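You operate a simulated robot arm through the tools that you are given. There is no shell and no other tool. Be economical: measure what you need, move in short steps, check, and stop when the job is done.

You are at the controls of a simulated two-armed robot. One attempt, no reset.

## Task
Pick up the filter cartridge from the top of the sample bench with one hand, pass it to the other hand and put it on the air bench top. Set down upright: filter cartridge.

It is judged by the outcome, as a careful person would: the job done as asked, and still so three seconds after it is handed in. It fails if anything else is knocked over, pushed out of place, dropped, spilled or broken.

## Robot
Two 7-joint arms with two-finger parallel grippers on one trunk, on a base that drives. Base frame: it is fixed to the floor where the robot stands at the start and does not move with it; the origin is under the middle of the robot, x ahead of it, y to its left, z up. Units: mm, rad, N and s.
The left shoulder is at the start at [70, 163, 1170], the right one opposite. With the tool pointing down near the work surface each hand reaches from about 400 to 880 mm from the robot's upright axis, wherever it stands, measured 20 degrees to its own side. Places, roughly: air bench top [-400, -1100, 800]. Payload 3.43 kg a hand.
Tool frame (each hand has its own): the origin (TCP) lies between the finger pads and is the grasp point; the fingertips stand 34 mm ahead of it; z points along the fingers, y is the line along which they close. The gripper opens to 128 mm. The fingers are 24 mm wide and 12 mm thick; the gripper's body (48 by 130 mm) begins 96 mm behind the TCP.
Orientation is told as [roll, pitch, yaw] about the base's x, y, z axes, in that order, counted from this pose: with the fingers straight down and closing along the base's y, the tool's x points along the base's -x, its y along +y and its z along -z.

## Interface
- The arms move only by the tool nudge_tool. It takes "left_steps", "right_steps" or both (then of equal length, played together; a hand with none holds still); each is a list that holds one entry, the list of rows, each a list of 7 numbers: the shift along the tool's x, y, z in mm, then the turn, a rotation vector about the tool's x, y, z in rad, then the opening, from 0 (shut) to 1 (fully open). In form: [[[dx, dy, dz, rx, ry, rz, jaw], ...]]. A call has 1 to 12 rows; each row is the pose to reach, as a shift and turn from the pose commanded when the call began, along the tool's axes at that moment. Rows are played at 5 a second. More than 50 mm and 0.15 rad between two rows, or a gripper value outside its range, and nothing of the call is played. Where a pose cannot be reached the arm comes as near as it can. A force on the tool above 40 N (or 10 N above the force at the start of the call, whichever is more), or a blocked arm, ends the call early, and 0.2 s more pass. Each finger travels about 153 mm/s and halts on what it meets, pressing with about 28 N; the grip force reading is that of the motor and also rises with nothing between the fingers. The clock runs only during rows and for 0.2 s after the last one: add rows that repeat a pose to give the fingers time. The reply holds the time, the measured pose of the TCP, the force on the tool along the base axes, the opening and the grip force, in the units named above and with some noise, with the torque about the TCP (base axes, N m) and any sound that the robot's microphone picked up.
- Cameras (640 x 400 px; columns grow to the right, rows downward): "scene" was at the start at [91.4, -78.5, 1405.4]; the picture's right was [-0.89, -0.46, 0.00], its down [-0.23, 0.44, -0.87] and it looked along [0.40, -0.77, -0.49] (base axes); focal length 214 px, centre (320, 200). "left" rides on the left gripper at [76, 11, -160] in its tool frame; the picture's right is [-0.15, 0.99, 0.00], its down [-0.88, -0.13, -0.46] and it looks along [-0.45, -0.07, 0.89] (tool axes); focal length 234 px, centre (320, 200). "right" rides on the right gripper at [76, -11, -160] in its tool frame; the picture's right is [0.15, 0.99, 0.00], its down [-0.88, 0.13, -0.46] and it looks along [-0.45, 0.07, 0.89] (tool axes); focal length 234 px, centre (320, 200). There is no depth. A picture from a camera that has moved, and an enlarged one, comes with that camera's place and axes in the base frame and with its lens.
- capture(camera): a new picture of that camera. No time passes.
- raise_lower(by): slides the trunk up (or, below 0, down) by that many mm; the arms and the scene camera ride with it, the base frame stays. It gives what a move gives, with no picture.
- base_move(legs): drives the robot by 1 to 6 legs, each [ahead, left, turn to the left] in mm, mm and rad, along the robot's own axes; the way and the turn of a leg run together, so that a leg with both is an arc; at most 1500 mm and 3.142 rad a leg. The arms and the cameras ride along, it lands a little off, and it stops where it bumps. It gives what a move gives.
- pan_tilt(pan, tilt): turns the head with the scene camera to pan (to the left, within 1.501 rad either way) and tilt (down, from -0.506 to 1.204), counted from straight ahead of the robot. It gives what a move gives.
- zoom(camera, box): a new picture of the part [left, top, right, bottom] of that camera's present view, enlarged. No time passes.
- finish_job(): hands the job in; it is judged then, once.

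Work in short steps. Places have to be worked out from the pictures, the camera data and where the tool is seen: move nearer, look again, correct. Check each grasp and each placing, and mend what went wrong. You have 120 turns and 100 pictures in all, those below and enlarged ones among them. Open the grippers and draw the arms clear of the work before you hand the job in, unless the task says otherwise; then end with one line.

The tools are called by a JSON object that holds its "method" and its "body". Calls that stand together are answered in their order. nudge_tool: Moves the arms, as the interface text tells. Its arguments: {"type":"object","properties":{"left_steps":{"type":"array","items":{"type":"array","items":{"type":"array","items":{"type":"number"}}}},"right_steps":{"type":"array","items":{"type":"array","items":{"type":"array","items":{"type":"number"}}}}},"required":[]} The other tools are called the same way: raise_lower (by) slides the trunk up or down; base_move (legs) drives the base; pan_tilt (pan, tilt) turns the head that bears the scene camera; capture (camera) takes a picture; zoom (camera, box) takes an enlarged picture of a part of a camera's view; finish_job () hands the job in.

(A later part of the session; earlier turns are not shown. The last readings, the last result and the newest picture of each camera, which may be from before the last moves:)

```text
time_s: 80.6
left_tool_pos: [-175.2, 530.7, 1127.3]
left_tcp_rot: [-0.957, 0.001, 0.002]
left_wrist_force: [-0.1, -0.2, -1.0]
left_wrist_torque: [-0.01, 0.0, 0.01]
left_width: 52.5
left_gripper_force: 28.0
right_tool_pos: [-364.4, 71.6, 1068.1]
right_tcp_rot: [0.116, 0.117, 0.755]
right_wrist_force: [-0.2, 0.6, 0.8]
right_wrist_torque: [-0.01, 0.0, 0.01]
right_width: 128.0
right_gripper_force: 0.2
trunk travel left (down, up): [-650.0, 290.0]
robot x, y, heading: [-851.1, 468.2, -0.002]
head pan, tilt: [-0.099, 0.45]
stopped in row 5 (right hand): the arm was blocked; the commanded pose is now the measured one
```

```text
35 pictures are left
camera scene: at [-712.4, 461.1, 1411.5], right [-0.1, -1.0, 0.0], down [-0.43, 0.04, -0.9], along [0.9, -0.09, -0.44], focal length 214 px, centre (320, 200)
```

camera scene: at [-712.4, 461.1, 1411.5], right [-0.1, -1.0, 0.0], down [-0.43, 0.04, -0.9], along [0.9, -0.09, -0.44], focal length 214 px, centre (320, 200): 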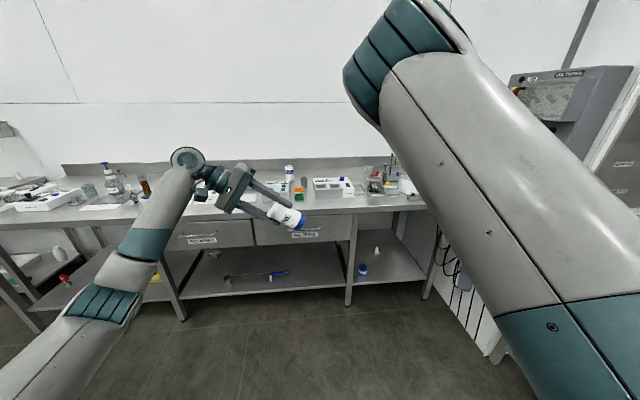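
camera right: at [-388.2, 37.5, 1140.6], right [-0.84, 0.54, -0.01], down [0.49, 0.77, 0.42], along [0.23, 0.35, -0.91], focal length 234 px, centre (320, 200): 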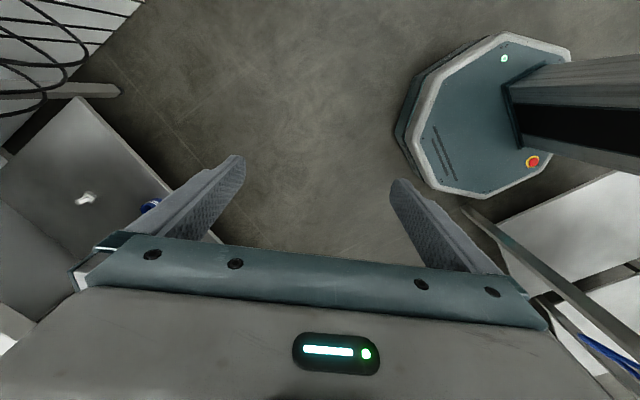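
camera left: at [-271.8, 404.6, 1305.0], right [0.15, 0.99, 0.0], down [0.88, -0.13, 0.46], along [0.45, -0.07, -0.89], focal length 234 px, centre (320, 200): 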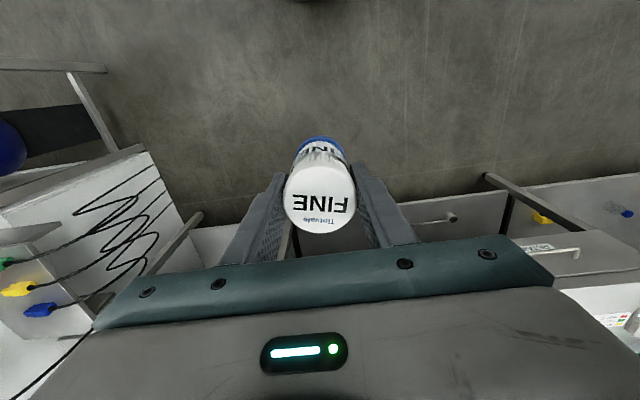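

The elbow is too high there. I move the right hand outward, forward and lower with less yaw to straighten the arm.

{"method": "nudge_tool", "body": {"right_steps": [[[-2, -12, 10, 0.02, -0.02, 0.05, 1], [-5, -25, 20, 0.04, -0.04, 0.1, 1], [-8, -40, 30, 0.06, -0.06, 0.16, 1], [-11, -55, 42, 0.08, -0.08, 0.22, 1], [-14, -72, 55, 0.1, -0.1, 0.28, 1], [-17, -89, 68, 0.116, -0.117, 0.35, 1], [-17, -89, 68, 0.116, -0.117, 0.35, 1]]]}}

{"method": "capture", "body": {"camera": "scene"}}

```text
time_s: 82.2
left_tool_pos: [-176.5, 531.4, 1128.1]
left_tcp_rot: [-0.959, -0.001, 0.0]
left_wrist_force: [-0.6, -0.1, 0.0]
left_wrist_torque: [0.06, -0.01, -0.02]
left_width: 52.3
left_gripper_force: 28.1
right_tool_pos: [-301.0, 18.7, 991.5]
right_tcp_rot: [-0.032, 0.015, 0.402]
right_wrist_force: [-1.0, -0.4, -0.3]
right_wrist_torque: [-0.04, 0.0, 0.03]
right_width: 127.8
right_gripper_force: 0.1
trunk travel left (down, up): [-650.0, 290.0]
robot x, y, heading: [-852.7, 471.4, -0.0]
head pan, tilt: [-0.099, 0.45]
```

```text
34 pictures are left
camera scene: at [-712.6, 461.9, 1411.5], right [-0.1, -1.0, 0.0], down [-0.43, 0.04, -0.9], along [0.9, -0.09, -0.44], focal length 214 px, centre (320, 200)
```

scene: 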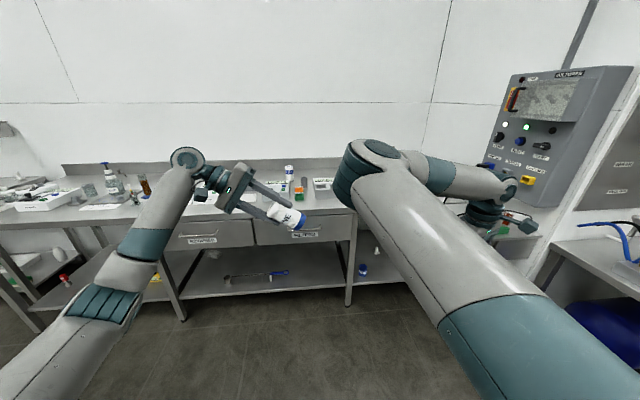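

Now the right arm is in a good low-elbow posture. I mirror the left arm's successful pose: move right hand in to robot-frame (620,-230), yaw 0.

{"method": "nudge_tool", "body": {"right_steps": [[[-25, 30, -5, 0, 0, 0.067, 1], [-50, 60, -10, 0, 0, 0.134, 1], [-75, 90, -20, 0, 0, 0.2, 1], [-100, 120, -30, 0, 0, 0.27, 1], [-125, 150, -45, 0, 0, 0.335, 1], [-149, 179, -58, 0, 0, 0.402, 1], [-149, 179, -58, 0, 0, 0.402, 1]]]}}

{"method": "nudge_tool", "body": {"right_steps": [[[0, 0, 0, -0.12, 0, 0, 1], [0, 0, 0, -0.24, 0, 0, 1], [0, 0, 0, -0.36, 0, 0, 1], [0, 0, 0, -0.48, 0, 0, 1], [0, 0, 0, -0.6, 0, 0, 1], [0, 0, 0, -0.7, 0, 0, 1], [0, 0, 0, -0.8, 0, 0, 1], [0, 0, 0, -0.8, 0, 0, 1]]]}}

{"method": "capture", "body": {"camera": "scene"}}

```text
time_s: 84.0
left_tool_pos: [-175.4, 529.8, 1127.6]
left_tcp_rot: [-0.96, 0.0, 0.002]
left_wrist_force: [0.6, -0.6, 0.5]
left_wrist_torque: [0.03, 0.01, 0.0]
left_width: 52.6
left_gripper_force: 27.8
right_tool_pos: [-232.9, 194.4, 984.0]
right_tcp_rot: [-0.019, 0.11, -0.033]
right_wrist_force: [-0.4, -0.6, 0.3]
right_wrist_torque: [0.03, 0.01, -0.02]
right_width: 127.8
right_gripper_force: 0.0
right hand out of reach, approached as far as the arm can: row 5, 6, 7
trunk travel left (down, up): [-650.0, 290.0]
robot x, y, heading: [-853.2, 466.6, -0.003]
head pan, tilt: [-0.099, 0.45]
stopped in row 7 (right hand): the arm was blocked; the commanded pose is now the measured one
```

```text
time_s: 85.8
left_tool_pos: [-174.9, 531.0, 1128.3]
left_tcp_rot: [-0.96, 0.0, 0.003]
left_wrist_force: [0.0, 0.3, -0.2]
left_wrist_torque: [0.02, 0.01, -0.01]
left_width: 52.4
left_gripper_force: 28.5
right_tool_pos: [-232.8, 196.8, 986.1]
right_tcp_rot: [0.779, 0.106, -0.03]
right_wrist_force: [-0.7, -0.2, -0.2]
right_wrist_torque: [0.01, -0.01, -0.02]
right_width: 128.2
right_gripper_force: 0.0
trunk travel left (down, up): [-650.0, 290.0]
robot x, y, heading: [-854.1, 469.3, -0.003]
head pan, tilt: [-0.099, 0.45]
```

```text
33 pictures are left
camera scene: at [-712.3, 462.2, 1411.5], right [-0.1, -1.0, 0.0], down [-0.43, 0.04, -0.9], along [0.9, -0.09, -0.44], focal length 214 px, centre (320, 200)
```

scene: 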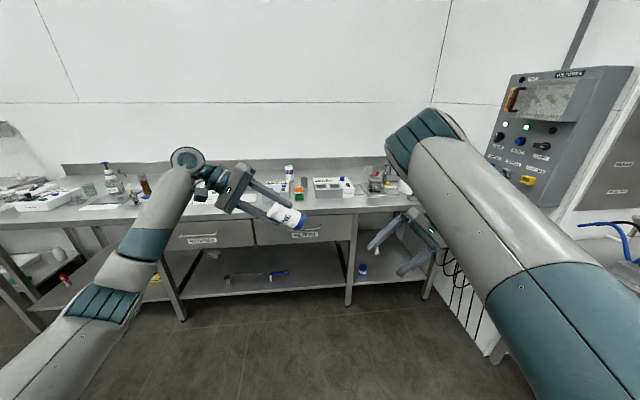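

The right hand now points left-down nicely. Next roll it 90° about its own axis so its fingers close fore-aft.

{"method": "nudge_tool", "body": {"right_steps": [[[0, 0, 0, 0, 0, -0.14, 1], [0, 0, 0, 0, 0, -0.28, 1], [0, 0, 0, 0, 0, -0.42, 1], [0, 0, 0, 0, 0, -0.56, 1], [0, 0, 0, 0, 0, -0.7, 1], [0, 0, 0, 0, 0, -0.84, 1], [0, 0, 0, 0, 0, -0.98, 1], [0, 0, 0, 0, 0, -1.12, 1], [0, 0, 0, 0, 0, -1.26, 1], [0, 0, 0, 0, 0, -1.4, 1], [0, 0, 0, 0, 0, -1.53, 1], [0, 0, 0, 0, 0, -1.53, 1]]]}}

{"method": "capture", "body": {"camera": "scene"}}

{"method": "capture", "body": {"camera": "right"}}

```text
time_s: 88.4
left_tool_pos: [-175.4, 531.1, 1127.2]
left_tcp_rot: [-0.96, 0.0, 0.001]
left_wrist_force: [0.5, -0.4, -1.3]
left_wrist_torque: [0.0, -0.02, 0.0]
left_width: 52.5
left_gripper_force: 28.0
right_tool_pos: [-233.2, 197.6, 984.4]
right_tcp_rot: [0.187, -0.765, 1.382]
right_wrist_force: [-0.5, 0.0, -0.8]
right_wrist_torque: [0.02, -0.02, 0.01]
right_width: 128.1
right_gripper_force: 0.2
trunk travel left (down, up): [-650.0, 290.0]
robot x, y, heading: [-853.3, 468.1, -0.004]
head pan, tilt: [-0.099, 0.45]
```

```text
32 pictures are left
camera scene: at [-711.9, 461.5, 1411.4], right [-0.1, -1.0, 0.0], down [-0.43, 0.04, -0.9], along [0.9, -0.09, -0.44], focal length 214 px, centre (320, 200)
```

scene: 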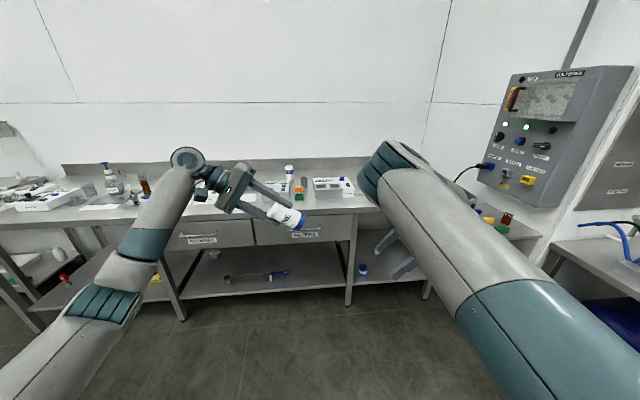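

```text
31 pictures are left
camera right: at [-222.5, 29.4, 1045.0], right [-1.0, -0.05, 0.03], down [0.02, 0.31, 0.95], along [-0.05, 0.95, -0.31], focal length 234 px, centre (320, 200)
```

right: 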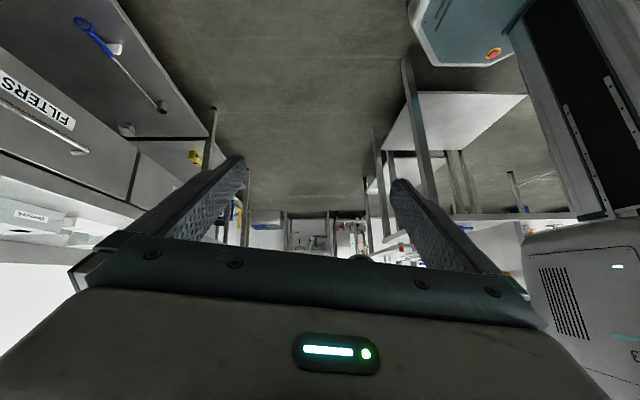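

Right hand pose computed from its camera: pointing left and 45° down. I move it to a stand-off for contact point (-183, 408, 1000) world, with small orientation corrections.

{"method": "nudge_tool", "body": {"right_steps": [[[-33, -6, 2, 0.01, -0.002, -0.028, 1], [-66, -12, 5, 0.021, -0.004, -0.056, 1], [-99, -17, 7, 0.032, -0.006, -0.084, 1], [-132, -23, 9, 0.042, -0.008, -0.112, 1], [-166, -29, 12, 0.053, -0.009, -0.14, 1], [-166, -29, 12, 0.053, -0.009, -0.14, 1]]]}}

{"method": "capture", "body": {"camera": "right"}}

{"method": "capture", "body": {"camera": "scene"}}

```text
time_s: 89.8
left_tool_pos: [-174.3, 530.1, 1127.1]
left_tcp_rot: [-0.961, 0.003, 0.002]
left_wrist_force: [-0.1, 0.0, -2.1]
left_wrist_torque: [0.04, -0.03, -0.01]
left_width: 52.4
left_gripper_force: 27.4
right_tool_pos: [-180.9, 320.7, 1086.8]
right_tcp_rot: [-0.001, -0.787, 1.574]
right_wrist_force: [-0.3, -0.7, 0.4]
right_wrist_torque: [-0.01, -0.02, -0.01]
right_width: 128.0
right_gripper_force: 0.0
trunk travel left (down, up): [-650.0, 290.0]
robot x, y, heading: [-850.4, 468.4, -0.001]
head pan, tilt: [-0.099, 0.45]
```

```text
30 pictures are left
camera right: at [-168.6, 153.6, 1146.7], right [-0.99, -0.11, -0.1], down [-0.13, 0.3, 0.95], along [-0.07, 0.95, -0.31], focal length 234 px, centre (320, 200)
```

right: 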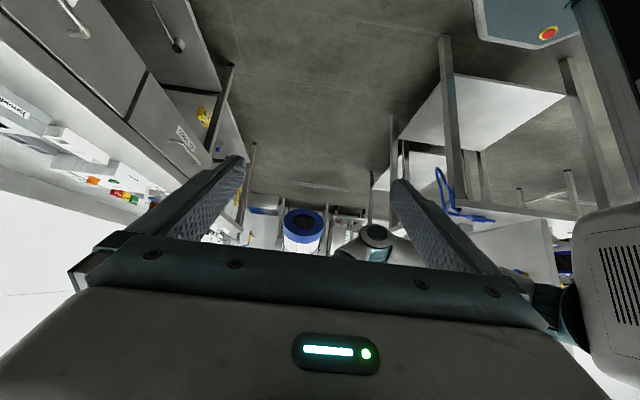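

```text
29 pictures are left
camera scene: at [-711.2, 461.2, 1411.3], right [-0.1, -1.0, 0.0], down [-0.43, 0.04, -0.9], along [0.9, -0.09, -0.44], focal length 214 px, centre (320, 200)
```

scene: 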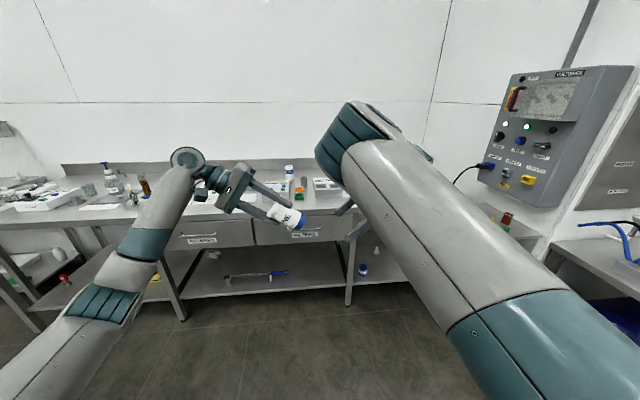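

Right stand-off is exact. Now the left hand brings the cartridge nearly upright (10° tilt) to the contact point between the right fingers' path.

{"method": "nudge_tool", "body": {"left_steps": [[[2, 0, 0, -0.131, 0, 0, 0], [4, 0, 0, -0.262, 0, 0, 0], [6, 0, 10, -0.393, 0, 0, 0], [8, 0, 35, -0.524, 0, 0, 0], [8, 0, 60, -0.655, 0, 0, 0], [8, 0, 85, -0.785, 0, 0, 0], [8, 0, 112, -0.785, 0, 0, 0], [8, 0, 139, -0.785, 0, 0, 0], [8, 0, 139, -0.785, 0, 0, 0]]]}}

{"method": "capture", "body": {"camera": "right"}}

{"method": "capture", "body": {"camera": "scene"}}

```text
time_s: 91.8
left_tool_pos: [-184.1, 417.2, 1048.5]
left_tcp_rot: [-0.173, -0.002, 0.001]
left_wrist_force: [0.0, 0.7, -0.7]
left_wrist_torque: [0.03, 0.01, 0.03]
left_width: 52.5
left_gripper_force: 27.5
right_tool_pos: [-181.7, 320.9, 1088.1]
right_tcp_rot: [-0.001, -0.787, 1.575]
right_wrist_force: [0.1, -0.1, 0.7]
right_wrist_torque: [0.02, -0.02, -0.02]
right_width: 128.0
right_gripper_force: 0.0
trunk travel left (down, up): [-650.0, 290.0]
robot x, y, heading: [-857.1, 469.2, 0.0]
head pan, tilt: [-0.099, 0.45]
```

```text
28 pictures are left
camera right: at [-169.6, 154.0, 1147.2], right [-0.99, -0.11, -0.1], down [-0.13, 0.3, 0.95], along [-0.07, 0.95, -0.31], focal length 234 px, centre (320, 200)
```

right: 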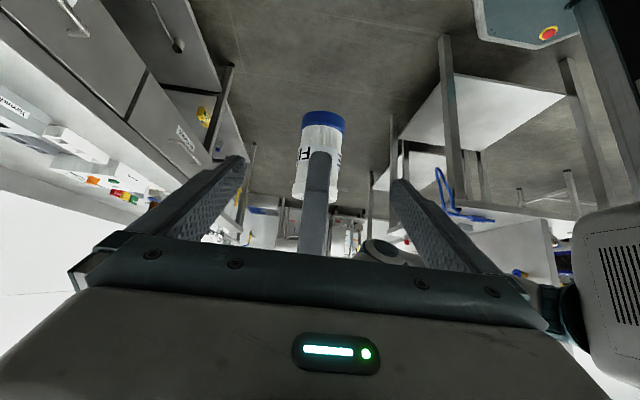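

```text
27 pictures are left
camera scene: at [-712.1, 462.0, 1411.5], right [-0.1, -1.0, 0.0], down [-0.43, 0.04, -0.9], along [0.9, -0.09, -0.44], focal length 214 px, centre (320, 200)
```

scene: 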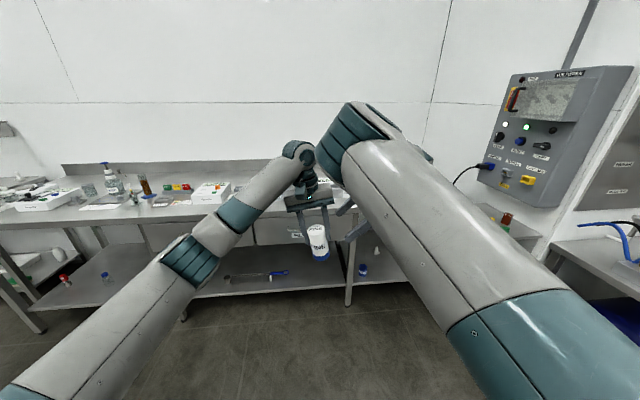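

Alignment matches prediction. Advancing the right hand 112 mm along its axis so the fingers straddle the lower part.

{"method": "nudge_tool", "body": {"right_steps": [[[0, 1, 25, 0, 0, 0, 1], [0, 2, 50, 0, 0, 0, 1], [0, 2, 75, 0, 0, 0, 1], [0, 2, 95, 0, 0, 0, 1], [0, 2, 112, 0, 0, 0, 1], [0, 2, 112, 0, 0, 0, 1]]]}}

{"method": "capture", "body": {"camera": "right"}}

{"method": "zoom", "body": {"camera": "scene", "box": [260, 120, 400, 280]}}

```text
time_s: 93.2
left_tool_pos: [-182.6, 416.0, 1046.6]
left_tcp_rot: [-0.175, -0.001, 0.001]
left_wrist_force: [0.1, 0.0, -1.4]
left_wrist_torque: [0.01, 0.02, 0.0]
left_width: 52.5
left_gripper_force: 28.4
right_tool_pos: [-184.0, 400.0, 1009.1]
right_tcp_rot: [0.0, -0.789, 1.575]
right_wrist_force: [0.6, -0.1, -0.9]
right_wrist_torque: [0.02, 0.01, 0.0]
right_width: 128.1
right_gripper_force: 0.1
trunk travel left (down, up): [-650.0, 290.0]
robot x, y, heading: [-855.0, 468.8, -0.001]
head pan, tilt: [-0.099, 0.45]
```

```text
26 pictures are left
camera right: at [-171.2, 232.6, 1068.3], right [-0.99, -0.11, -0.1], down [-0.13, 0.3, 0.95], along [-0.07, 0.95, -0.31], focal length 234 px, centre (320, 200)
```

right: 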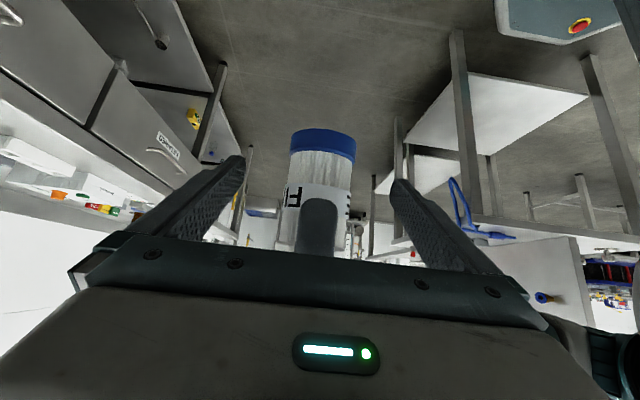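

```text
2.50 times, centred on (330, 200) of scene
camera zoom: at [-712.0, 461.3, 1411.5], right [-0.1, -1.0, 0.0], down [-0.43, 0.04, -0.9], along [0.9, -0.09, -0.44], focal length 536 px, centre (295, 200)
```

zoom: 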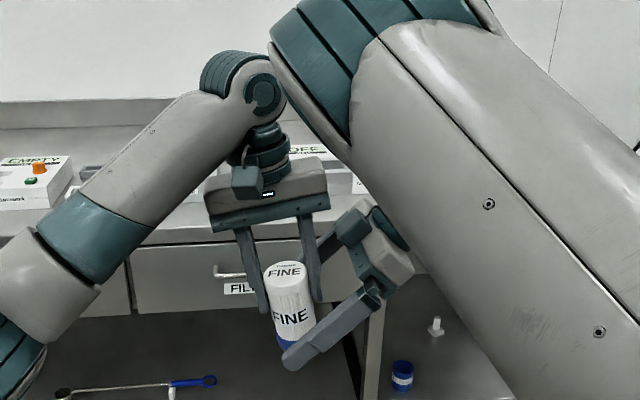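

Fingers straddle the lower part cleanly. Closing the right gripper while the left holds.

{"method": "nudge_tool", "body": {"right_steps": [[[0, 0, 0, 0, 0, 0, 0.7], [0, 0, 0, 0, 0, 0, 0.45], [0, 0, 0, 0, 0, 0, 0.2], [0, 0, 0, 0, 0, 0, 0], [0, 0, 0, 0, 0, 0, 0], [0, 0, 0, 0, 0, 0, 0]]]}}

{"method": "capture", "body": {"camera": "right"}}

```text
time_s: 94.6
left_tool_pos: [-184.2, 416.1, 1047.4]
left_tcp_rot: [-0.175, 0.002, 0.001]
left_wrist_force: [-17.5, 0.4, 2.9]
left_wrist_torque: [-0.02, 0.58, -0.05]
left_width: 52.4
left_gripper_force: 27.7
right_tool_pos: [-183.0, 400.5, 1009.8]
right_tcp_rot: [-0.002, -0.789, 1.574]
right_wrist_force: [16.3, -0.5, -2.3]
right_wrist_torque: [0.0, 0.05, -0.24]
right_width: 53.0
right_gripper_force: 28.2
trunk travel left (down, up): [-650.0, 290.0]
robot x, y, heading: [-849.4, 468.8, 0.002]
head pan, tilt: [-0.099, 0.45]
```

```text
24 pictures are left
camera right: at [-170.8, 232.3, 1068.7], right [-0.99, -0.11, -0.1], down [-0.13, 0.3, 0.95], along [-0.07, 0.95, -0.31], focal length 234 px, centre (320, 200)
```

right: 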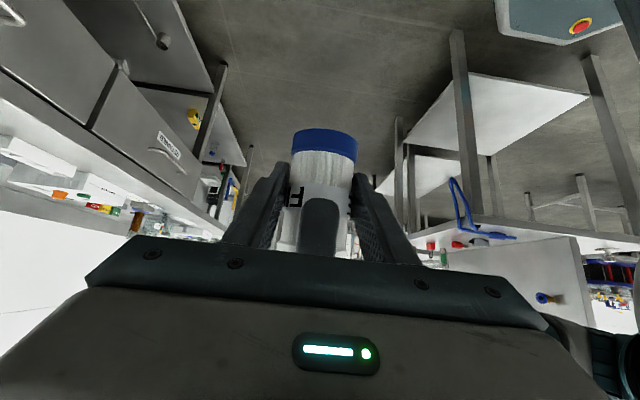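

Both hold it (53 mm, 28 N), with a 16 N sideways bias. I ease the right by 1.5 mm to relieve it, then release the left.

{"method": "nudge_tool", "body": {"right_steps": [[[0, -1.5, 0, 0, 0, 0, 0], [0, -1.5, 0, 0, 0, 0, 0]]]}}

```text
time_s: 95.2
left_tool_pos: [-183.3, 418.0, 1047.5]
left_tcp_rot: [-0.175, 0.0, 0.003]
left_wrist_force: [-11.4, 2.8, 1.8]
left_wrist_torque: [-0.06, 0.51, -0.14]
left_width: 52.2
left_gripper_force: 28.4
right_tool_pos: [-181.5, 399.2, 1009.4]
right_tcp_rot: [0.0, -0.786, 1.574]
right_wrist_force: [11.5, -2.8, -1.5]
right_wrist_torque: [0.12, -0.05, -0.06]
right_width: 52.9
right_gripper_force: 27.8
trunk travel left (down, up): [-650.0, 290.0]
robot x, y, heading: [-854.4, 468.8, 0.003]
head pan, tilt: [-0.099, 0.45]
```

{"method": "nudge_tool", "body": {"right_steps": [[[0, -2.5, 0, 0, 0, 0, 0], [0, -2.5, 0, 0, 0, 0, 0]]]}}

```text
time_s: 95.8
left_tool_pos: [-182.1, 419.4, 1047.8]
left_tcp_rot: [-0.172, -0.002, 0.004]
left_wrist_force: [10.1, 4.1, -4.6]
left_wrist_torque: [-0.05, -0.32, 0.15]
left_width: 52.6
left_gripper_force: 28.4
right_tool_pos: [-181.5, 400.8, 1008.9]
right_tcp_rot: [0.005, -0.787, 1.571]
right_wrist_force: [-9.4, -3.4, 3.9]
right_wrist_torque: [0.29, -0.09, 0.05]
right_width: 53.0
right_gripper_force: 28.5
trunk travel left (down, up): [-650.0, 290.0]
robot x, y, heading: [-857.5, 465.8, 0.0]
head pan, tilt: [-0.099, 0.45]
```

Near balance now; back 1 mm and then open the left gripper partly.

{"method": "nudge_tool", "body": {"right_steps": [[[0, 1, 0, 0, 0, 0, 0], [0, 1, 0, 0, 0, 0, 0], [0, 1, 0, 0, 0, 0, 0], [0, 1, 0, 0, 0, 0, 0], [0, 1, 0, 0, 0, 0, 0]]], "left_steps": [[[0, 0, 0, 0, 0, 0, 0], [0, 0, 0, 0, 0, 0, 0.47], [0, 0, 0, 0, 0, 0, 0.55], [0, 0, 0, 0, 0, 0, 0.62], [0, 0, 0, 0, 0, 0, 0.62]]]}}

{"method": "zoom", "body": {"camera": "scene", "box": [270, 160, 390, 270]}}

```text
time_s: 97.0
left_tool_pos: [-181.8, 416.5, 1047.2]
left_tcp_rot: [-0.173, 0.0, 0.001]
left_wrist_force: [0.0, -0.3, 0.4]
left_wrist_torque: [-0.02, 0.02, -0.03]
left_width: 79.4
left_gripper_force: 0.1
right_tool_pos: [-181.2, 400.3, 1008.2]
right_tcp_rot: [0.0, -0.787, 1.574]
right_wrist_force: [0.4, 0.4, -0.7]
right_wrist_torque: [-0.01, 0.0, 0.0]
right_width: 53.1
right_gripper_force: 27.4
trunk travel left (down, up): [-650.0, 290.0]
robot x, y, heading: [-851.7, 469.6, -0.003]
head pan, tilt: [-0.099, 0.45]
```

```text
3.64 times, centred on (330, 215) of scene
camera zoom: at [-711.9, 461.5, 1411.4], right [-0.1, -1.0, 0.0], down [-0.43, 0.04, -0.9], along [0.9, -0.09, -0.44], focal length 780 px, centre (284, 146)
```

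zoom: 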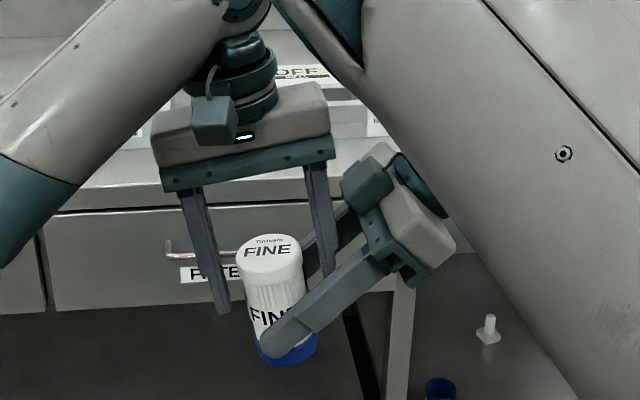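

The right alone holds it now. Withdraw the left along its axis, slightly to the left, then swing it away.

{"method": "nudge_tool", "body": {"left_steps": [[[0, 5, -10, 0, 0, 0, 0.62], [0, 6, -35, 0, 0, 0, 0.62], [0, 6, -70, 0, 0, 0, 0.62], [0, 20, -100, 0, 0, 0, 0.62], [0, 60, -110, 0, 0, 0, 0.62], [0, 105, -110, 0, 0, 0, 0.62], [0, 150, -100, 0, 0, 0, 0.62], [0, 195, -90, 0, 0, 0, 0.62], [0, 195, -90, 0, 0, 0, 0.62]]]}}

{"method": "capture", "body": {"camera": "scene"}}

```text
time_s: 99.0
left_tool_pos: [-183.8, 622.1, 1103.5]
left_tcp_rot: [-0.173, -0.001, -0.001]
left_wrist_force: [-0.7, 0.5, -0.1]
left_wrist_torque: [0.04, 0.0, -0.03]
left_width: 79.5
left_gripper_force: 0.0
right_tool_pos: [-181.0, 399.7, 1009.2]
right_tcp_rot: [0.0, -0.789, 1.574]
right_wrist_force: [0.2, -0.1, 0.2]
right_wrist_torque: [0.01, 0.02, -0.03]
right_width: 52.7
right_gripper_force: 28.3
trunk travel left (down, up): [-650.0, 290.0]
robot x, y, heading: [-853.4, 465.6, -0.002]
head pan, tilt: [-0.099, 0.45]
```

```text
22 pictures are left
camera scene: at [-712.0, 459.9, 1411.5], right [-0.1, -0.99, 0.0], down [-0.43, 0.04, -0.9], along [0.9, -0.09, -0.44], focal length 214 px, centre (320, 200)
```

scene: 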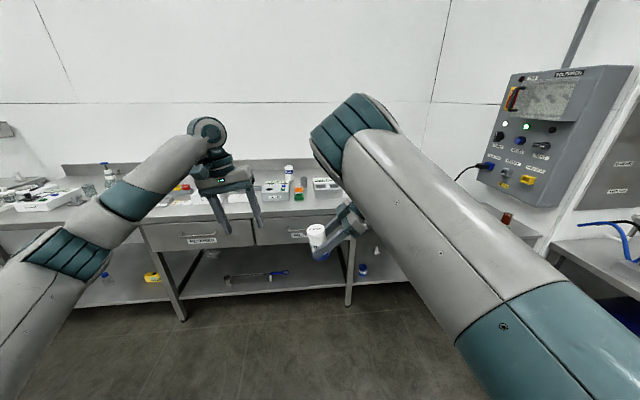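

Handover complete. I raise the trunk for clearance, then drive back and to the right to view the air bench from its open long side.

{"method": "raise_lower", "body": {"by": 250}}

{"method": "base_move", "body": {"legs": [[-330, 0, 0], [0, -1000, 0]]}}

{"method": "pan_tilt", "body": {"pan": -0.6, "tilt": 0.7}}

{"method": "capture", "body": {"camera": "scene"}}

```text
time_s: 101.6
left_tool_pos: [-182.7, 625.3, 1352.8]
left_tcp_rot: [-0.174, -0.001, 0.002]
left_wrist_force: [0.0, 0.2, -0.3]
left_wrist_torque: [0.01, 0.0, 0.02]
left_width: 79.2
left_gripper_force: 0.1
right_tool_pos: [-180.9, 400.7, 1258.3]
right_tcp_rot: [0.001, -0.788, 1.576]
right_wrist_force: [0.0, -0.5, -0.8]
right_wrist_torque: [-0.03, 0.0, 0.02]
right_width: 52.8
right_gripper_force: 28.1
trunk travel left (down, up): [-900.0, 40.0]
robot x, y, heading: [-852.8, 469.7, 0.0]
head pan, tilt: [-0.099, 0.45]
```

```text
time_s: 108.6
left_tool_pos: [-511.3, -368.9, 1353.7]
left_tcp_rot: [-0.175, 0.0, 0.01]
left_wrist_force: [-0.1, 0.6, 0.3]
left_wrist_torque: [0.0, 0.01, 0.02]
left_width: 79.3
left_gripper_force: 0.1
right_tool_pos: [-507.3, -591.7, 1258.7]
right_tcp_rot: [0.0, -0.787, 1.582]
right_wrist_force: [-0.7, -0.1, -1.1]
right_wrist_torque: [-0.05, -0.01, -0.03]
right_width: 52.7
right_gripper_force: 27.8
trunk travel left (down, up): [-900.0, 40.0]
robot x, y, heading: [-1180.5, -531.0, 0.007]
head pan, tilt: [-0.099, 0.45]
```

```text
time_s: 109.5
left_tool_pos: [-510.9, -369.6, 1352.9]
left_tcp_rot: [-0.176, -0.001, 0.008]
left_wrist_force: [0.1, 0.1, 0.5]
left_wrist_torque: [0.0, 0.01, 0.02]
left_width: 79.5
left_gripper_force: 0.0
right_tool_pos: [-507.7, -593.7, 1259.0]
right_tcp_rot: [0.001, -0.786, 1.582]
right_wrist_force: [0.5, -0.3, -1.1]
right_wrist_torque: [0.0, 0.01, 0.01]
right_width: 53.0
right_gripper_force: 28.0
trunk travel left (down, up): [-900.0, 40.0]
robot x, y, heading: [-1178.1, -530.1, 0.011]
head pan, tilt: [-0.6, 0.7]
```

```text
21 pictures are left
camera scene: at [-1059.5, -575.1, 1639.3], right [-0.56, -0.83, 0.0], down [-0.53, 0.36, -0.77], along [0.63, -0.43, -0.64], focal length 214 px, centre (320, 200)
```

scene: 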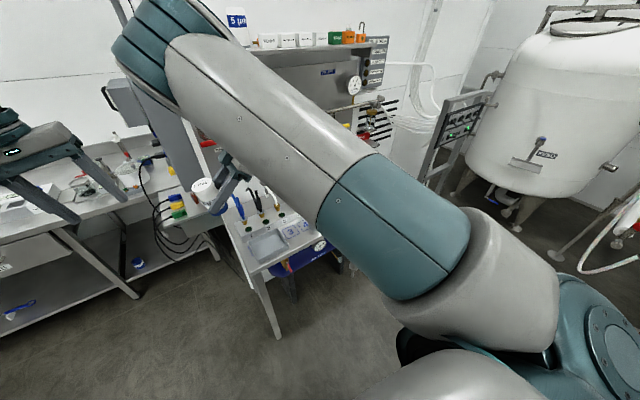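

View is blocked by the right arm; I shift another 450 mm to the right so the bench lies ahead-left.

{"method": "base_move", "body": {"legs": [[0, -450, 0]]}}

{"method": "pan_tilt", "body": {"pan": 0.15, "tilt": 0.8}}

{"method": "capture", "body": {"camera": "scene"}}

```text
time_s: 112.2
left_tool_pos: [-507.4, -816.2, 1352.8]
left_tcp_rot: [-0.177, 0.0, 0.009]
left_wrist_force: [0.8, 0.8, 0.5]
left_wrist_torque: [-0.07, 0.01, 0.01]
left_width: 79.5
left_gripper_force: 0.0
right_tool_pos: [-505.0, -1040.9, 1259.1]
right_tcp_rot: [0.001, -0.786, 1.581]
right_wrist_force: [0.1, 1.4, 0.3]
right_wrist_torque: [-0.02, -0.02, -0.01]
right_width: 52.9
right_gripper_force: 27.9
trunk travel left (down, up): [-900.0, 40.0]
robot x, y, heading: [-1177.8, -978.3, 0.009]
head pan, tilt: [-0.6, 0.7]
```

```text
time_s: 113.3
left_tool_pos: [-507.0, -818.1, 1353.5]
left_tcp_rot: [-0.174, 0.001, 0.011]
left_wrist_force: [0.6, 0.0, -0.3]
left_wrist_torque: [0.0, 0.03, -0.02]
left_width: 79.4
left_gripper_force: 0.2
right_tool_pos: [-504.0, -1041.3, 1260.3]
right_tcp_rot: [-0.001, -0.787, 1.582]
right_wrist_force: [-0.2, 0.1, -0.4]
right_wrist_torque: [-0.02, -0.03, 0.02]
right_width: 52.9
right_gripper_force: 28.3
trunk travel left (down, up): [-900.0, 40.0]
robot x, y, heading: [-1173.7, -982.2, 0.007]
head pan, tilt: [0.15, 0.799]
```

```text
20 pictures are left
camera scene: at [-1047.1, -963.3, 1631.0], right [0.16, -0.99, 0.0], down [-0.71, -0.11, -0.7], along [0.69, 0.11, -0.72], focal length 214 px, centre (320, 200)
```

scene: 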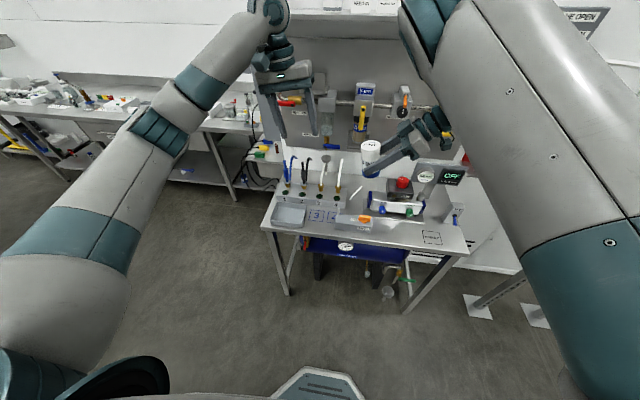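

{"method": "zoom", "body": {"camera": "scene", "box": [255, 140, 475, 270]}}

```text
2.91 times, centred on (365, 205) of scene
camera zoom: at [-1047.1, -963.3, 1631.0], right [0.16, -0.99, 0.0], down [-0.71, -0.11, -0.7], along [0.69, 0.11, -0.72], focal length 624 px, centre (189, 186)
```

zoom: 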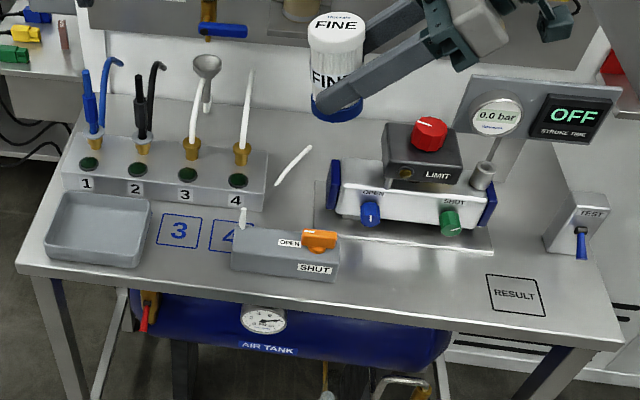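

Free spot: the clear strip between the SHUT block and the RESULT square, about (-415, -1225). I retract the left hand up/back and level the cartridge upright with the right wrist.

{"method": "nudge_tool", "body": {"left_steps": [[[25, 10, -25, 0, 0, 0, 0.62], [50, 20, -50, 0, 0, 0, 0.62], [75, 30, -75, 0, 0, 0, 0.62], [100, 40, -100, 0, 0, 0, 0.62], [125, 50, -125, 0, 0, 0, 0.62], [150, 60, -150, 0, 0, 0, 0.62]]], "right_steps": [[[0, 0, 0, 0, -0.04, 0, 0], [0, 0, 0, 0, -0.08, 0, 0], [0, 0, 0, 0, -0.12, 0, 0], [0, 0, 0, 0, -0.15, 0, 0], [0, 0, 0, 0, -0.175, 0, 0], [0, 0, 0, 0, -0.175, 0, 0]]]}}

{"method": "base_move", "body": {"legs": [[0, -180, 0]]}}

{"method": "capture", "body": {"camera": "scene"}}

```text
time_s: 114.7
left_tool_pos: [-662.0, -734.9, 1491.1]
left_tcp_rot: [-0.174, 0.001, 0.008]
left_wrist_force: [-0.8, 0.1, -0.1]
left_wrist_torque: [-0.06, 0.0, 0.01]
left_width: 79.7
left_gripper_force: 0.1
right_tool_pos: [-505.8, -1042.1, 1259.3]
right_tcp_rot: [-0.001, -0.961, 1.582]
right_wrist_force: [-0.3, -0.3, -0.3]
right_wrist_torque: [-0.04, -0.02, -0.03]
right_width: 53.0
right_gripper_force: 28.2
trunk travel left (down, up): [-900.0, 40.0]
robot x, y, heading: [-1180.7, -978.3, 0.003]
head pan, tilt: [0.15, 0.799]
```

```text
time_s: 116.2
left_tool_pos: [-656.3, -911.9, 1490.1]
left_tcp_rot: [-0.178, 0.001, 0.009]
left_wrist_force: [0.6, 0.6, 0.1]
left_wrist_torque: [-0.09, -0.03, 0.03]
left_width: 79.4
left_gripper_force: 0.2
right_tool_pos: [-502.8, -1218.6, 1258.9]
right_tcp_rot: [0.001, -0.958, 1.579]
right_wrist_force: [-0.5, 0.8, -1.6]
right_wrist_torque: [0.0, -0.03, -0.03]
right_width: 53.1
right_gripper_force: 27.4
trunk travel left (down, up): [-900.0, 40.0]
robot x, y, heading: [-1176.7, -1160.7, 0.007]
head pan, tilt: [0.15, 0.799]
```

```text
18 pictures are left
camera scene: at [-1045.8, -1140.3, 1630.9], right [0.16, -0.99, 0.0], down [-0.71, -0.11, -0.7], along [0.69, 0.11, -0.72], focal length 214 px, centre (320, 200)
```

scene: 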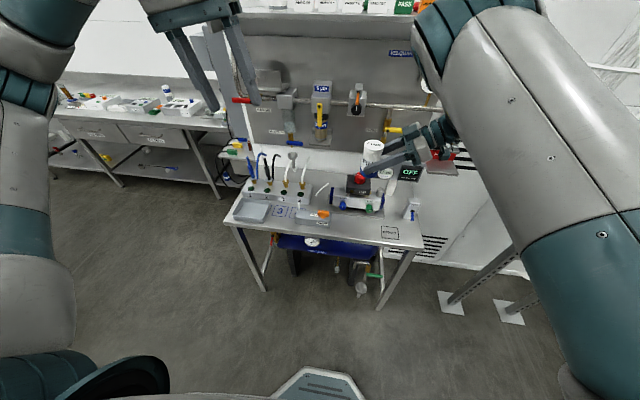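

Cartridge axis now at ≈(-503, -1209). Driving forward ~85 mm (still high) to bring it above the free strip, then checking.

{"method": "base_move", "body": {"legs": [[82, -15, 0]]}}

{"method": "pan_tilt", "body": {"pan": -0.05, "tilt": 0.9}}

{"method": "zoom", "body": {"camera": "scene", "box": [200, 110, 440, 260]}}

```text
time_s: 117.3
left_tool_pos: [-586.6, -929.6, 1493.4]
left_tcp_rot: [-0.175, -0.008, 0.01]
left_wrist_force: [-0.3, 0.4, 0.0]
left_wrist_torque: [0.0, -0.08, 0.04]
left_width: 79.4
left_gripper_force: 0.0
right_tool_pos: [-430.0, -1235.9, 1264.8]
right_tcp_rot: [-0.012, -0.963, 1.59]
right_wrist_force: [-0.7, 0.5, -0.5]
right_wrist_torque: [-0.07, -0.03, -0.07]
right_width: 52.5
right_gripper_force: 27.9
trunk travel left (down, up): [-900.0, 40.0]
robot x, y, heading: [-1092.5, -1170.7, 0.008]
head pan, tilt: [0.15, 0.799]
```

```text
time_s: 118.0
left_tool_pos: [-576.8, -928.9, 1490.2]
left_tcp_rot: [-0.175, 0.0, 0.011]
left_wrist_force: [0.4, -0.1, 0.1]
left_wrist_torque: [0.0, 0.0, -0.03]
left_width: 79.4
left_gripper_force: 0.1
right_tool_pos: [-423.7, -1234.8, 1260.4]
right_tcp_rot: [-0.002, -0.964, 1.583]
right_wrist_force: [0.3, -0.3, -0.3]
right_wrist_torque: [0.02, 0.06, 0.0]
right_width: 53.0
right_gripper_force: 28.5
trunk travel left (down, up): [-900.0, 40.0]
robot x, y, heading: [-1094.7, -1171.7, 0.008]
head pan, tilt: [-0.051, 0.901]
```

```text
2.67 times, centred on (320, 185) of scene
camera zoom: at [-970.6, -1174.6, 1623.2], right [-0.04, -1.0, 0.0], down [-0.78, 0.03, -0.62], along [0.62, -0.03, -0.78], focal length 572 px, centre (320, 240)
```

zoom: 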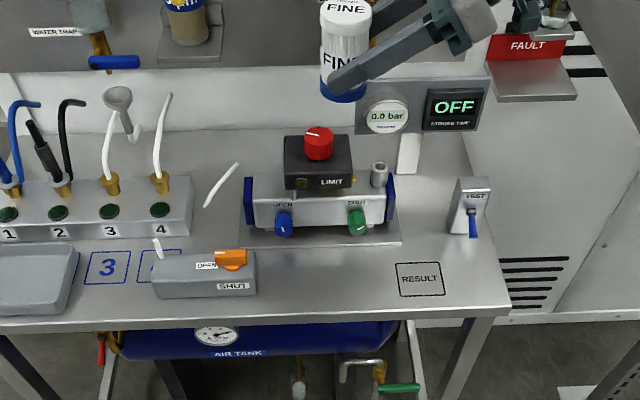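

Strip centre is about (-400, -1220). Shift the right hand +24 mm in x, then lower the trunk 360 mm and check.

{"method": "nudge_tool", "body": {"right_steps": [[[0, -12, 0, 0, 0, 0, 0], [0, -24, 0, 0, 0, 0, 0], [0, -24, 0, 0, 0, 0, 0]]]}}

{"method": "raise_lower", "body": {"by": -340}}

{"method": "pan_tilt", "body": {"pan": -0.05, "tilt": 0.6}}

{"method": "zoom", "body": {"camera": "scene", "box": [200, 100, 460, 260]}}

```text
time_s: 118.8
left_tool_pos: [-576.6, -929.6, 1490.6]
left_tcp_rot: [-0.172, 0.0, 0.01]
left_wrist_force: [0.4, -0.4, -0.5]
left_wrist_torque: [-0.03, 0.01, 0.0]
left_width: 79.4
left_gripper_force: 0.0
right_tool_pos: [-397.3, -1237.2, 1258.6]
right_tcp_rot: [0.001, -0.962, 1.582]
right_wrist_force: [0.7, 0.6, -1.5]
right_wrist_torque: [0.01, 0.04, -0.01]
right_width: 53.0
right_gripper_force: 28.0
trunk travel left (down, up): [-900.0, 40.0]
robot x, y, heading: [-1092.8, -1172.7, 0.002]
head pan, tilt: [-0.051, 0.901]
```

```text
time_s: 121.1
left_tool_pos: [-579.2, -930.2, 1242.1]
left_tcp_rot: [-0.175, -0.001, 0.009]
left_wrist_force: [0.1, 0.7, -0.1]
left_wrist_torque: [0.02, 0.04, -0.02]
left_width: 79.2
left_gripper_force: 0.1
right_tool_pos: [-398.8, -1235.8, 1019.3]
right_tcp_rot: [-0.023, -0.972, 1.603]
right_wrist_force: [-4.4, -0.5, 7.8]
right_wrist_torque: [-0.16, -0.3, -0.13]
right_width: 52.8
right_gripper_force: 28.5
trunk travel left (down, up): [-652.0, 288.0]
robot x, y, heading: [-1094.0, -1177.1, 0.006]
head pan, tilt: [-0.051, 0.901]
stopped: the force on the tool passed its limit (the readings are from after the stop); the commanded pose is now the measured one
```

```text
time_s: 121.9
left_tool_pos: [-579.1, -930.4, 1243.3]
left_tcp_rot: [-0.177, 0.0, 0.009]
left_wrist_force: [0.4, 0.0, -0.3]
left_wrist_torque: [0.0, 0.0, 0.03]
left_width: 79.4
left_gripper_force: 0.1
right_tool_pos: [-398.9, -1235.5, 1019.0]
right_tcp_rot: [-0.018, -0.971, 1.601]
right_wrist_force: [-2.8, -0.6, 7.7]
right_wrist_torque: [-0.11, -0.34, -0.08]
right_width: 53.0
right_gripper_force: 28.1
trunk travel left (down, up): [-652.0, 288.0]
robot x, y, heading: [-1095.1, -1170.5, 0.007]
head pan, tilt: [-0.051, 0.6]
```

```text
2.46 times, centred on (330, 180) of scene
camera zoom: at [-958.4, -1175.7, 1400.3], right [-0.04, -1.0, 0.0], down [-0.56, 0.02, -0.83], along [0.82, -0.04, -0.56], focal length 528 px, centre (295, 249)
```

zoom: 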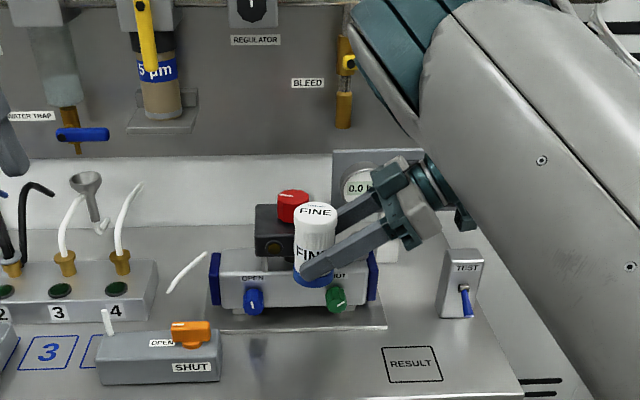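

The far finger rests on the LIMIT box: triangulating from two heights gives a bench top at z≈860, so the strip is nearer the robot (centre x≈-441). Raise, then shift back.

{"method": "raise_lower", "body": {"by": 60}}

{"method": "nudge_tool", "body": {"right_steps": [[[0, 15, 0, 0, 0, 0, 0], [0, 30, 0, 0, 0, 0, 0], [0, 43, 0, 0, 0, 0, 0], [0, 43, 0, 0, 0, 0, 0]]]}}

{"method": "zoom", "body": {"camera": "scene", "box": [200, 100, 460, 260]}}

```text
time_s: 122.9
left_tool_pos: [-577.5, -930.5, 1301.6]
left_tcp_rot: [-0.172, 0.002, 0.009]
left_wrist_force: [0.3, -0.4, -0.3]
left_wrist_torque: [0.0, -0.03, 0.0]
left_width: 79.3
left_gripper_force: 0.1
right_tool_pos: [-397.6, -1236.0, 1077.9]
right_tcp_rot: [-0.015, -0.971, 1.599]
right_wrist_force: [0.5, 0.1, -0.4]
right_wrist_torque: [-0.04, 0.02, 0.02]
right_width: 53.0
right_gripper_force: 28.0
trunk travel left (down, up): [-712.0, 228.0]
robot x, y, heading: [-1094.7, -1172.2, 0.011]
head pan, tilt: [-0.051, 0.6]
```

```text
time_s: 123.9
left_tool_pos: [-576.5, -929.5, 1303.3]
left_tcp_rot: [-0.175, 0.0, 0.008]
left_wrist_force: [-0.5, -0.2, 0.3]
left_wrist_torque: [-0.02, 0.04, 0.01]
left_width: 79.3
left_gripper_force: 0.1
right_tool_pos: [-441.7, -1236.2, 1077.6]
right_tcp_rot: [-0.017, -0.971, 1.597]
right_wrist_force: [0.0, 0.1, -1.2]
right_wrist_torque: [-0.01, 0.06, -0.01]
right_width: 52.9
right_gripper_force: 27.7
trunk travel left (down, up): [-712.0, 228.0]
robot x, y, heading: [-1097.9, -1175.0, 0.006]
head pan, tilt: [-0.051, 0.6]
```

```text
2.46 times, centred on (330, 180) of scene
camera zoom: at [-956.7, -1175.7, 1460.1], right [-0.04, -1.0, 0.0], down [-0.56, 0.02, -0.82], along [0.82, -0.04, -0.57], focal length 528 px, centre (295, 249)
```

zoom: 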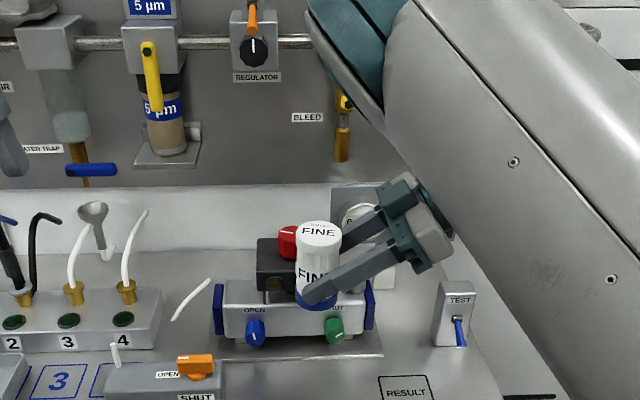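

All intact, cartridge still firmly held and upright. Shift 5 mm more toward the robot and lower 140 mm, then check.

{"method": "nudge_tool", "body": {"right_steps": [[[0, 5, 0, 0.0, 0.01, 0, 0], [0, 5, 0, 0, 0.01, 0, 0]]]}}

{"method": "raise_lower", "body": {"by": -140}}

{"method": "zoom", "body": {"camera": "scene", "box": [230, 150, 450, 290]}}

```text
time_s: 124.5
left_tool_pos: [-577.1, -930.3, 1301.5]
left_tcp_rot: [-0.175, -0.001, 0.011]
left_wrist_force: [1.4, -0.9, -0.2]
left_wrist_torque: [-0.01, -0.01, -0.01]
left_width: 79.3
left_gripper_force: 0.0
right_tool_pos: [-446.7, -1236.5, 1077.1]
right_tcp_rot: [-0.013, -0.96, 1.599]
right_wrist_force: [-0.8, -0.4, -0.5]
right_wrist_torque: [-0.02, 0.03, -0.02]
right_width: 53.0
right_gripper_force: 27.9
trunk travel left (down, up): [-712.0, 228.0]
robot x, y, heading: [-1094.5, -1175.0, 0.007]
head pan, tilt: [-0.051, 0.6]
```

```text
time_s: 126.1
left_tool_pos: [-576.8, -930.4, 1162.3]
left_tcp_rot: [-0.175, 0.001, 0.008]
left_wrist_force: [-0.1, -0.7, -0.4]
left_wrist_torque: [-0.02, 0.0, -0.01]
left_width: 79.3
left_gripper_force: 0.1
right_tool_pos: [-446.8, -1237.2, 939.7]
right_tcp_rot: [-0.017, -0.961, 1.6]
right_wrist_force: [-0.9, -0.6, -0.2]
right_wrist_torque: [0.0, -0.01, 0.02]
right_width: 53.0
right_gripper_force: 28.2
trunk travel left (down, up): [-572.0, 368.0]
robot x, y, heading: [-1095.1, -1176.1, 0.002]
head pan, tilt: [-0.051, 0.6]
```

```text
2.86 times, centred on (340, 220) of scene
camera zoom: at [-957.1, -1175.8, 1320.2], right [-0.04, -1.0, 0.0], down [-0.56, 0.02, -0.82], along [0.82, -0.04, -0.57], focal length 613 px, centre (263, 143)
```

zoom: 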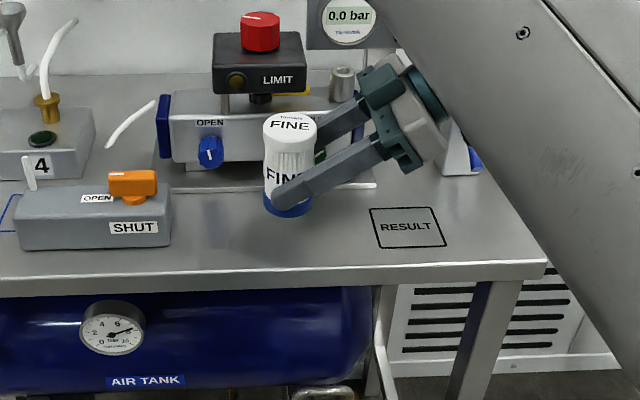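

Clear strip below, nothing in the way; bottom is ≈40–50 mm above the bench. Lower 28 mm, then in small steps watching the force.

{"method": "nudge_tool", "body": {"right_steps": [[[5.8, 0, 4, 0, 0, 0, 0], [11.6, 0, 7.9, 0, 0, 0, 0], [17.4, 0, 11.8, 0, 0, 0, 0], [23.2, 0, 15.8, 0, 0, 0, 0], [23.2, 0, 15.8, 0, 0, 0, 0]]]}}

{"method": "nudge_tool", "body": {"right_steps": [[[2.5, 0, 1.7, 0, 0, 0, 0], [5, 0, 3.4, 0, 0, 0, 0], [7.5, 0, 5.1, 0, 0, 0, 0], [7.5, 0, 5.1, 0, 0, 0, 0]]]}}

```text
time_s: 127.3
left_tool_pos: [-576.9, -929.2, 1163.2]
left_tcp_rot: [-0.174, 0.0, 0.008]
left_wrist_force: [-0.1, 0.5, 0.2]
left_wrist_torque: [0.04, -0.04, -0.03]
left_width: 79.5
left_gripper_force: 0.0
right_tool_pos: [-446.0, -1237.2, 908.3]
right_tcp_rot: [-0.019, -0.96, 1.601]
right_wrist_force: [0.2, 0.2, -0.9]
right_wrist_torque: [-0.01, 0.03, -0.03]
right_width: 52.8
right_gripper_force: 28.0
trunk travel left (down, up): [-572.0, 368.0]
robot x, y, heading: [-1095.9, -1172.8, 0.005]
head pan, tilt: [-0.051, 0.6]
```

```text
time_s: 128.3
left_tool_pos: [-576.2, -929.7, 1161.4]
left_tcp_rot: [-0.175, -0.002, 0.009]
left_wrist_force: [0.2, 0.3, 0.2]
left_wrist_torque: [0.01, 0.01, 0.03]
left_width: 79.5
left_gripper_force: 0.1
right_tool_pos: [-444.9, -1236.0, 900.7]
right_tcp_rot: [-0.018, -0.959, 1.6]
right_wrist_force: [0.0, -0.3, -1.3]
right_wrist_torque: [-0.01, 0.01, 0.02]
right_width: 52.8
right_gripper_force: 28.1
trunk travel left (down, up): [-572.0, 368.0]
robot x, y, heading: [-1093.4, -1173.4, 0.006]
head pan, tilt: [-0.051, 0.6]
```

No contact at bottom ≈860 yet. Continue down in 3 mm rows.

{"method": "nudge_tool", "body": {"right_steps": [[[2.5, 0, 1.7, 0, 0, 0, 0], [5, 0, 3.4, 0, 0, 0, 0], [5, 0, 3.4, 0, 0, 0, 0]]]}}

{"method": "zoom", "body": {"camera": "scene", "box": [280, 180, 400, 270]}}

```text
time_s: 129.1
left_tool_pos: [-576.9, -931.2, 1163.3]
left_tcp_rot: [-0.173, 0.0, 0.008]
left_wrist_force: [0.0, 0.3, -0.1]
left_wrist_torque: [0.02, -0.02, -0.05]
left_width: 79.0
left_gripper_force: 0.1
right_tool_pos: [-446.5, -1237.9, 894.2]
right_tcp_rot: [-0.018, -0.96, 1.599]
right_wrist_force: [-0.2, 0.1, -1.6]
right_wrist_torque: [-0.02, 0.0, 0.04]
right_width: 52.6
right_gripper_force: 28.4
trunk travel left (down, up): [-572.0, 368.0]
robot x, y, heading: [-1091.6, -1174.5, 0.008]
head pan, tilt: [-0.051, 0.6]
```

```text
4.44 times, centred on (340, 225) of scene
camera zoom: at [-956.9, -1175.7, 1320.2], right [-0.04, -1.0, 0.0], down [-0.56, 0.02, -0.82], along [0.82, -0.04, -0.57], focal length 953 px, centre (231, 89)
```

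zoom: 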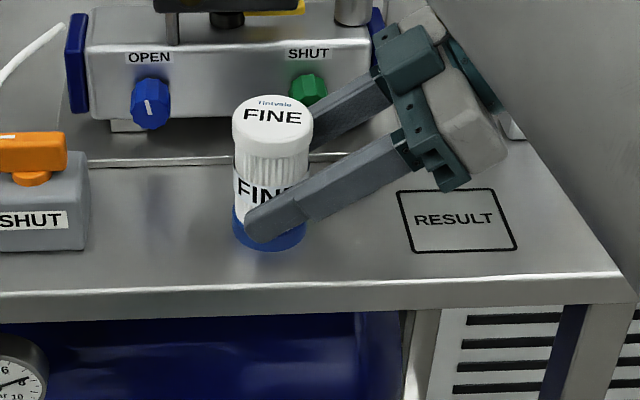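

{"method": "nudge_tool", "body": {"right_steps": [[[1.7, 0, 1.1, 0, 0, 0, 0], [3.3, 0, 2.3, 0, 0, 0, 0], [5, 0, 3.4, 0, 0, 0, 0], [5, 0, 3.4, 0, 0, 0, 0]]]}}

```text
time_s: 130.1
left_tool_pos: [-578.2, -930.9, 1162.8]
left_tcp_rot: [-0.174, 0.0, 0.007]
left_wrist_force: [0.5, -0.4, -0.1]
left_wrist_torque: [-0.01, 0.02, -0.02]
left_width: 79.4
left_gripper_force: 0.1
right_tool_pos: [-445.8, -1236.3, 891.1]
right_tcp_rot: [-0.024, -0.961, 1.604]
right_wrist_force: [8.2, -0.4, 23.5]
right_wrist_torque: [0.2, 0.15, -0.1]
right_width: 53.3
right_gripper_force: 28.0
trunk travel left (down, up): [-572.0, 368.0]
robot x, y, heading: [-1092.2, -1176.8, 0.002]
head pan, tilt: [-0.051, 0.6]
```

Touched down (23 N). Relieve by ~2.5 mm, then open the right gripper moderately.

{"method": "nudge_tool", "body": {"right_steps": [[[-2, 0, -1.4, 0, 0, 0, 0], [-2, 0, -1.4, 0, 0, 0, 0]]]}}

```text
time_s: 130.7
left_tool_pos: [-578.2, -930.1, 1163.5]
left_tcp_rot: [-0.173, -0.001, 0.008]
left_wrist_force: [-0.3, 0.0, -0.9]
left_wrist_torque: [0.0, 0.02, 0.01]
left_width: 79.1
left_gripper_force: 0.0
right_tool_pos: [-446.5, -1236.8, 892.4]
right_tcp_rot: [-0.016, -0.959, 1.598]
right_wrist_force: [4.6, 0.6, 11.4]
right_wrist_torque: [0.32, 0.0, -0.1]
right_width: 52.8
right_gripper_force: 27.7
trunk travel left (down, up): [-572.0, 368.0]
robot x, y, heading: [-1097.4, -1174.0, 0.006]
head pan, tilt: [-0.051, 0.6]
```

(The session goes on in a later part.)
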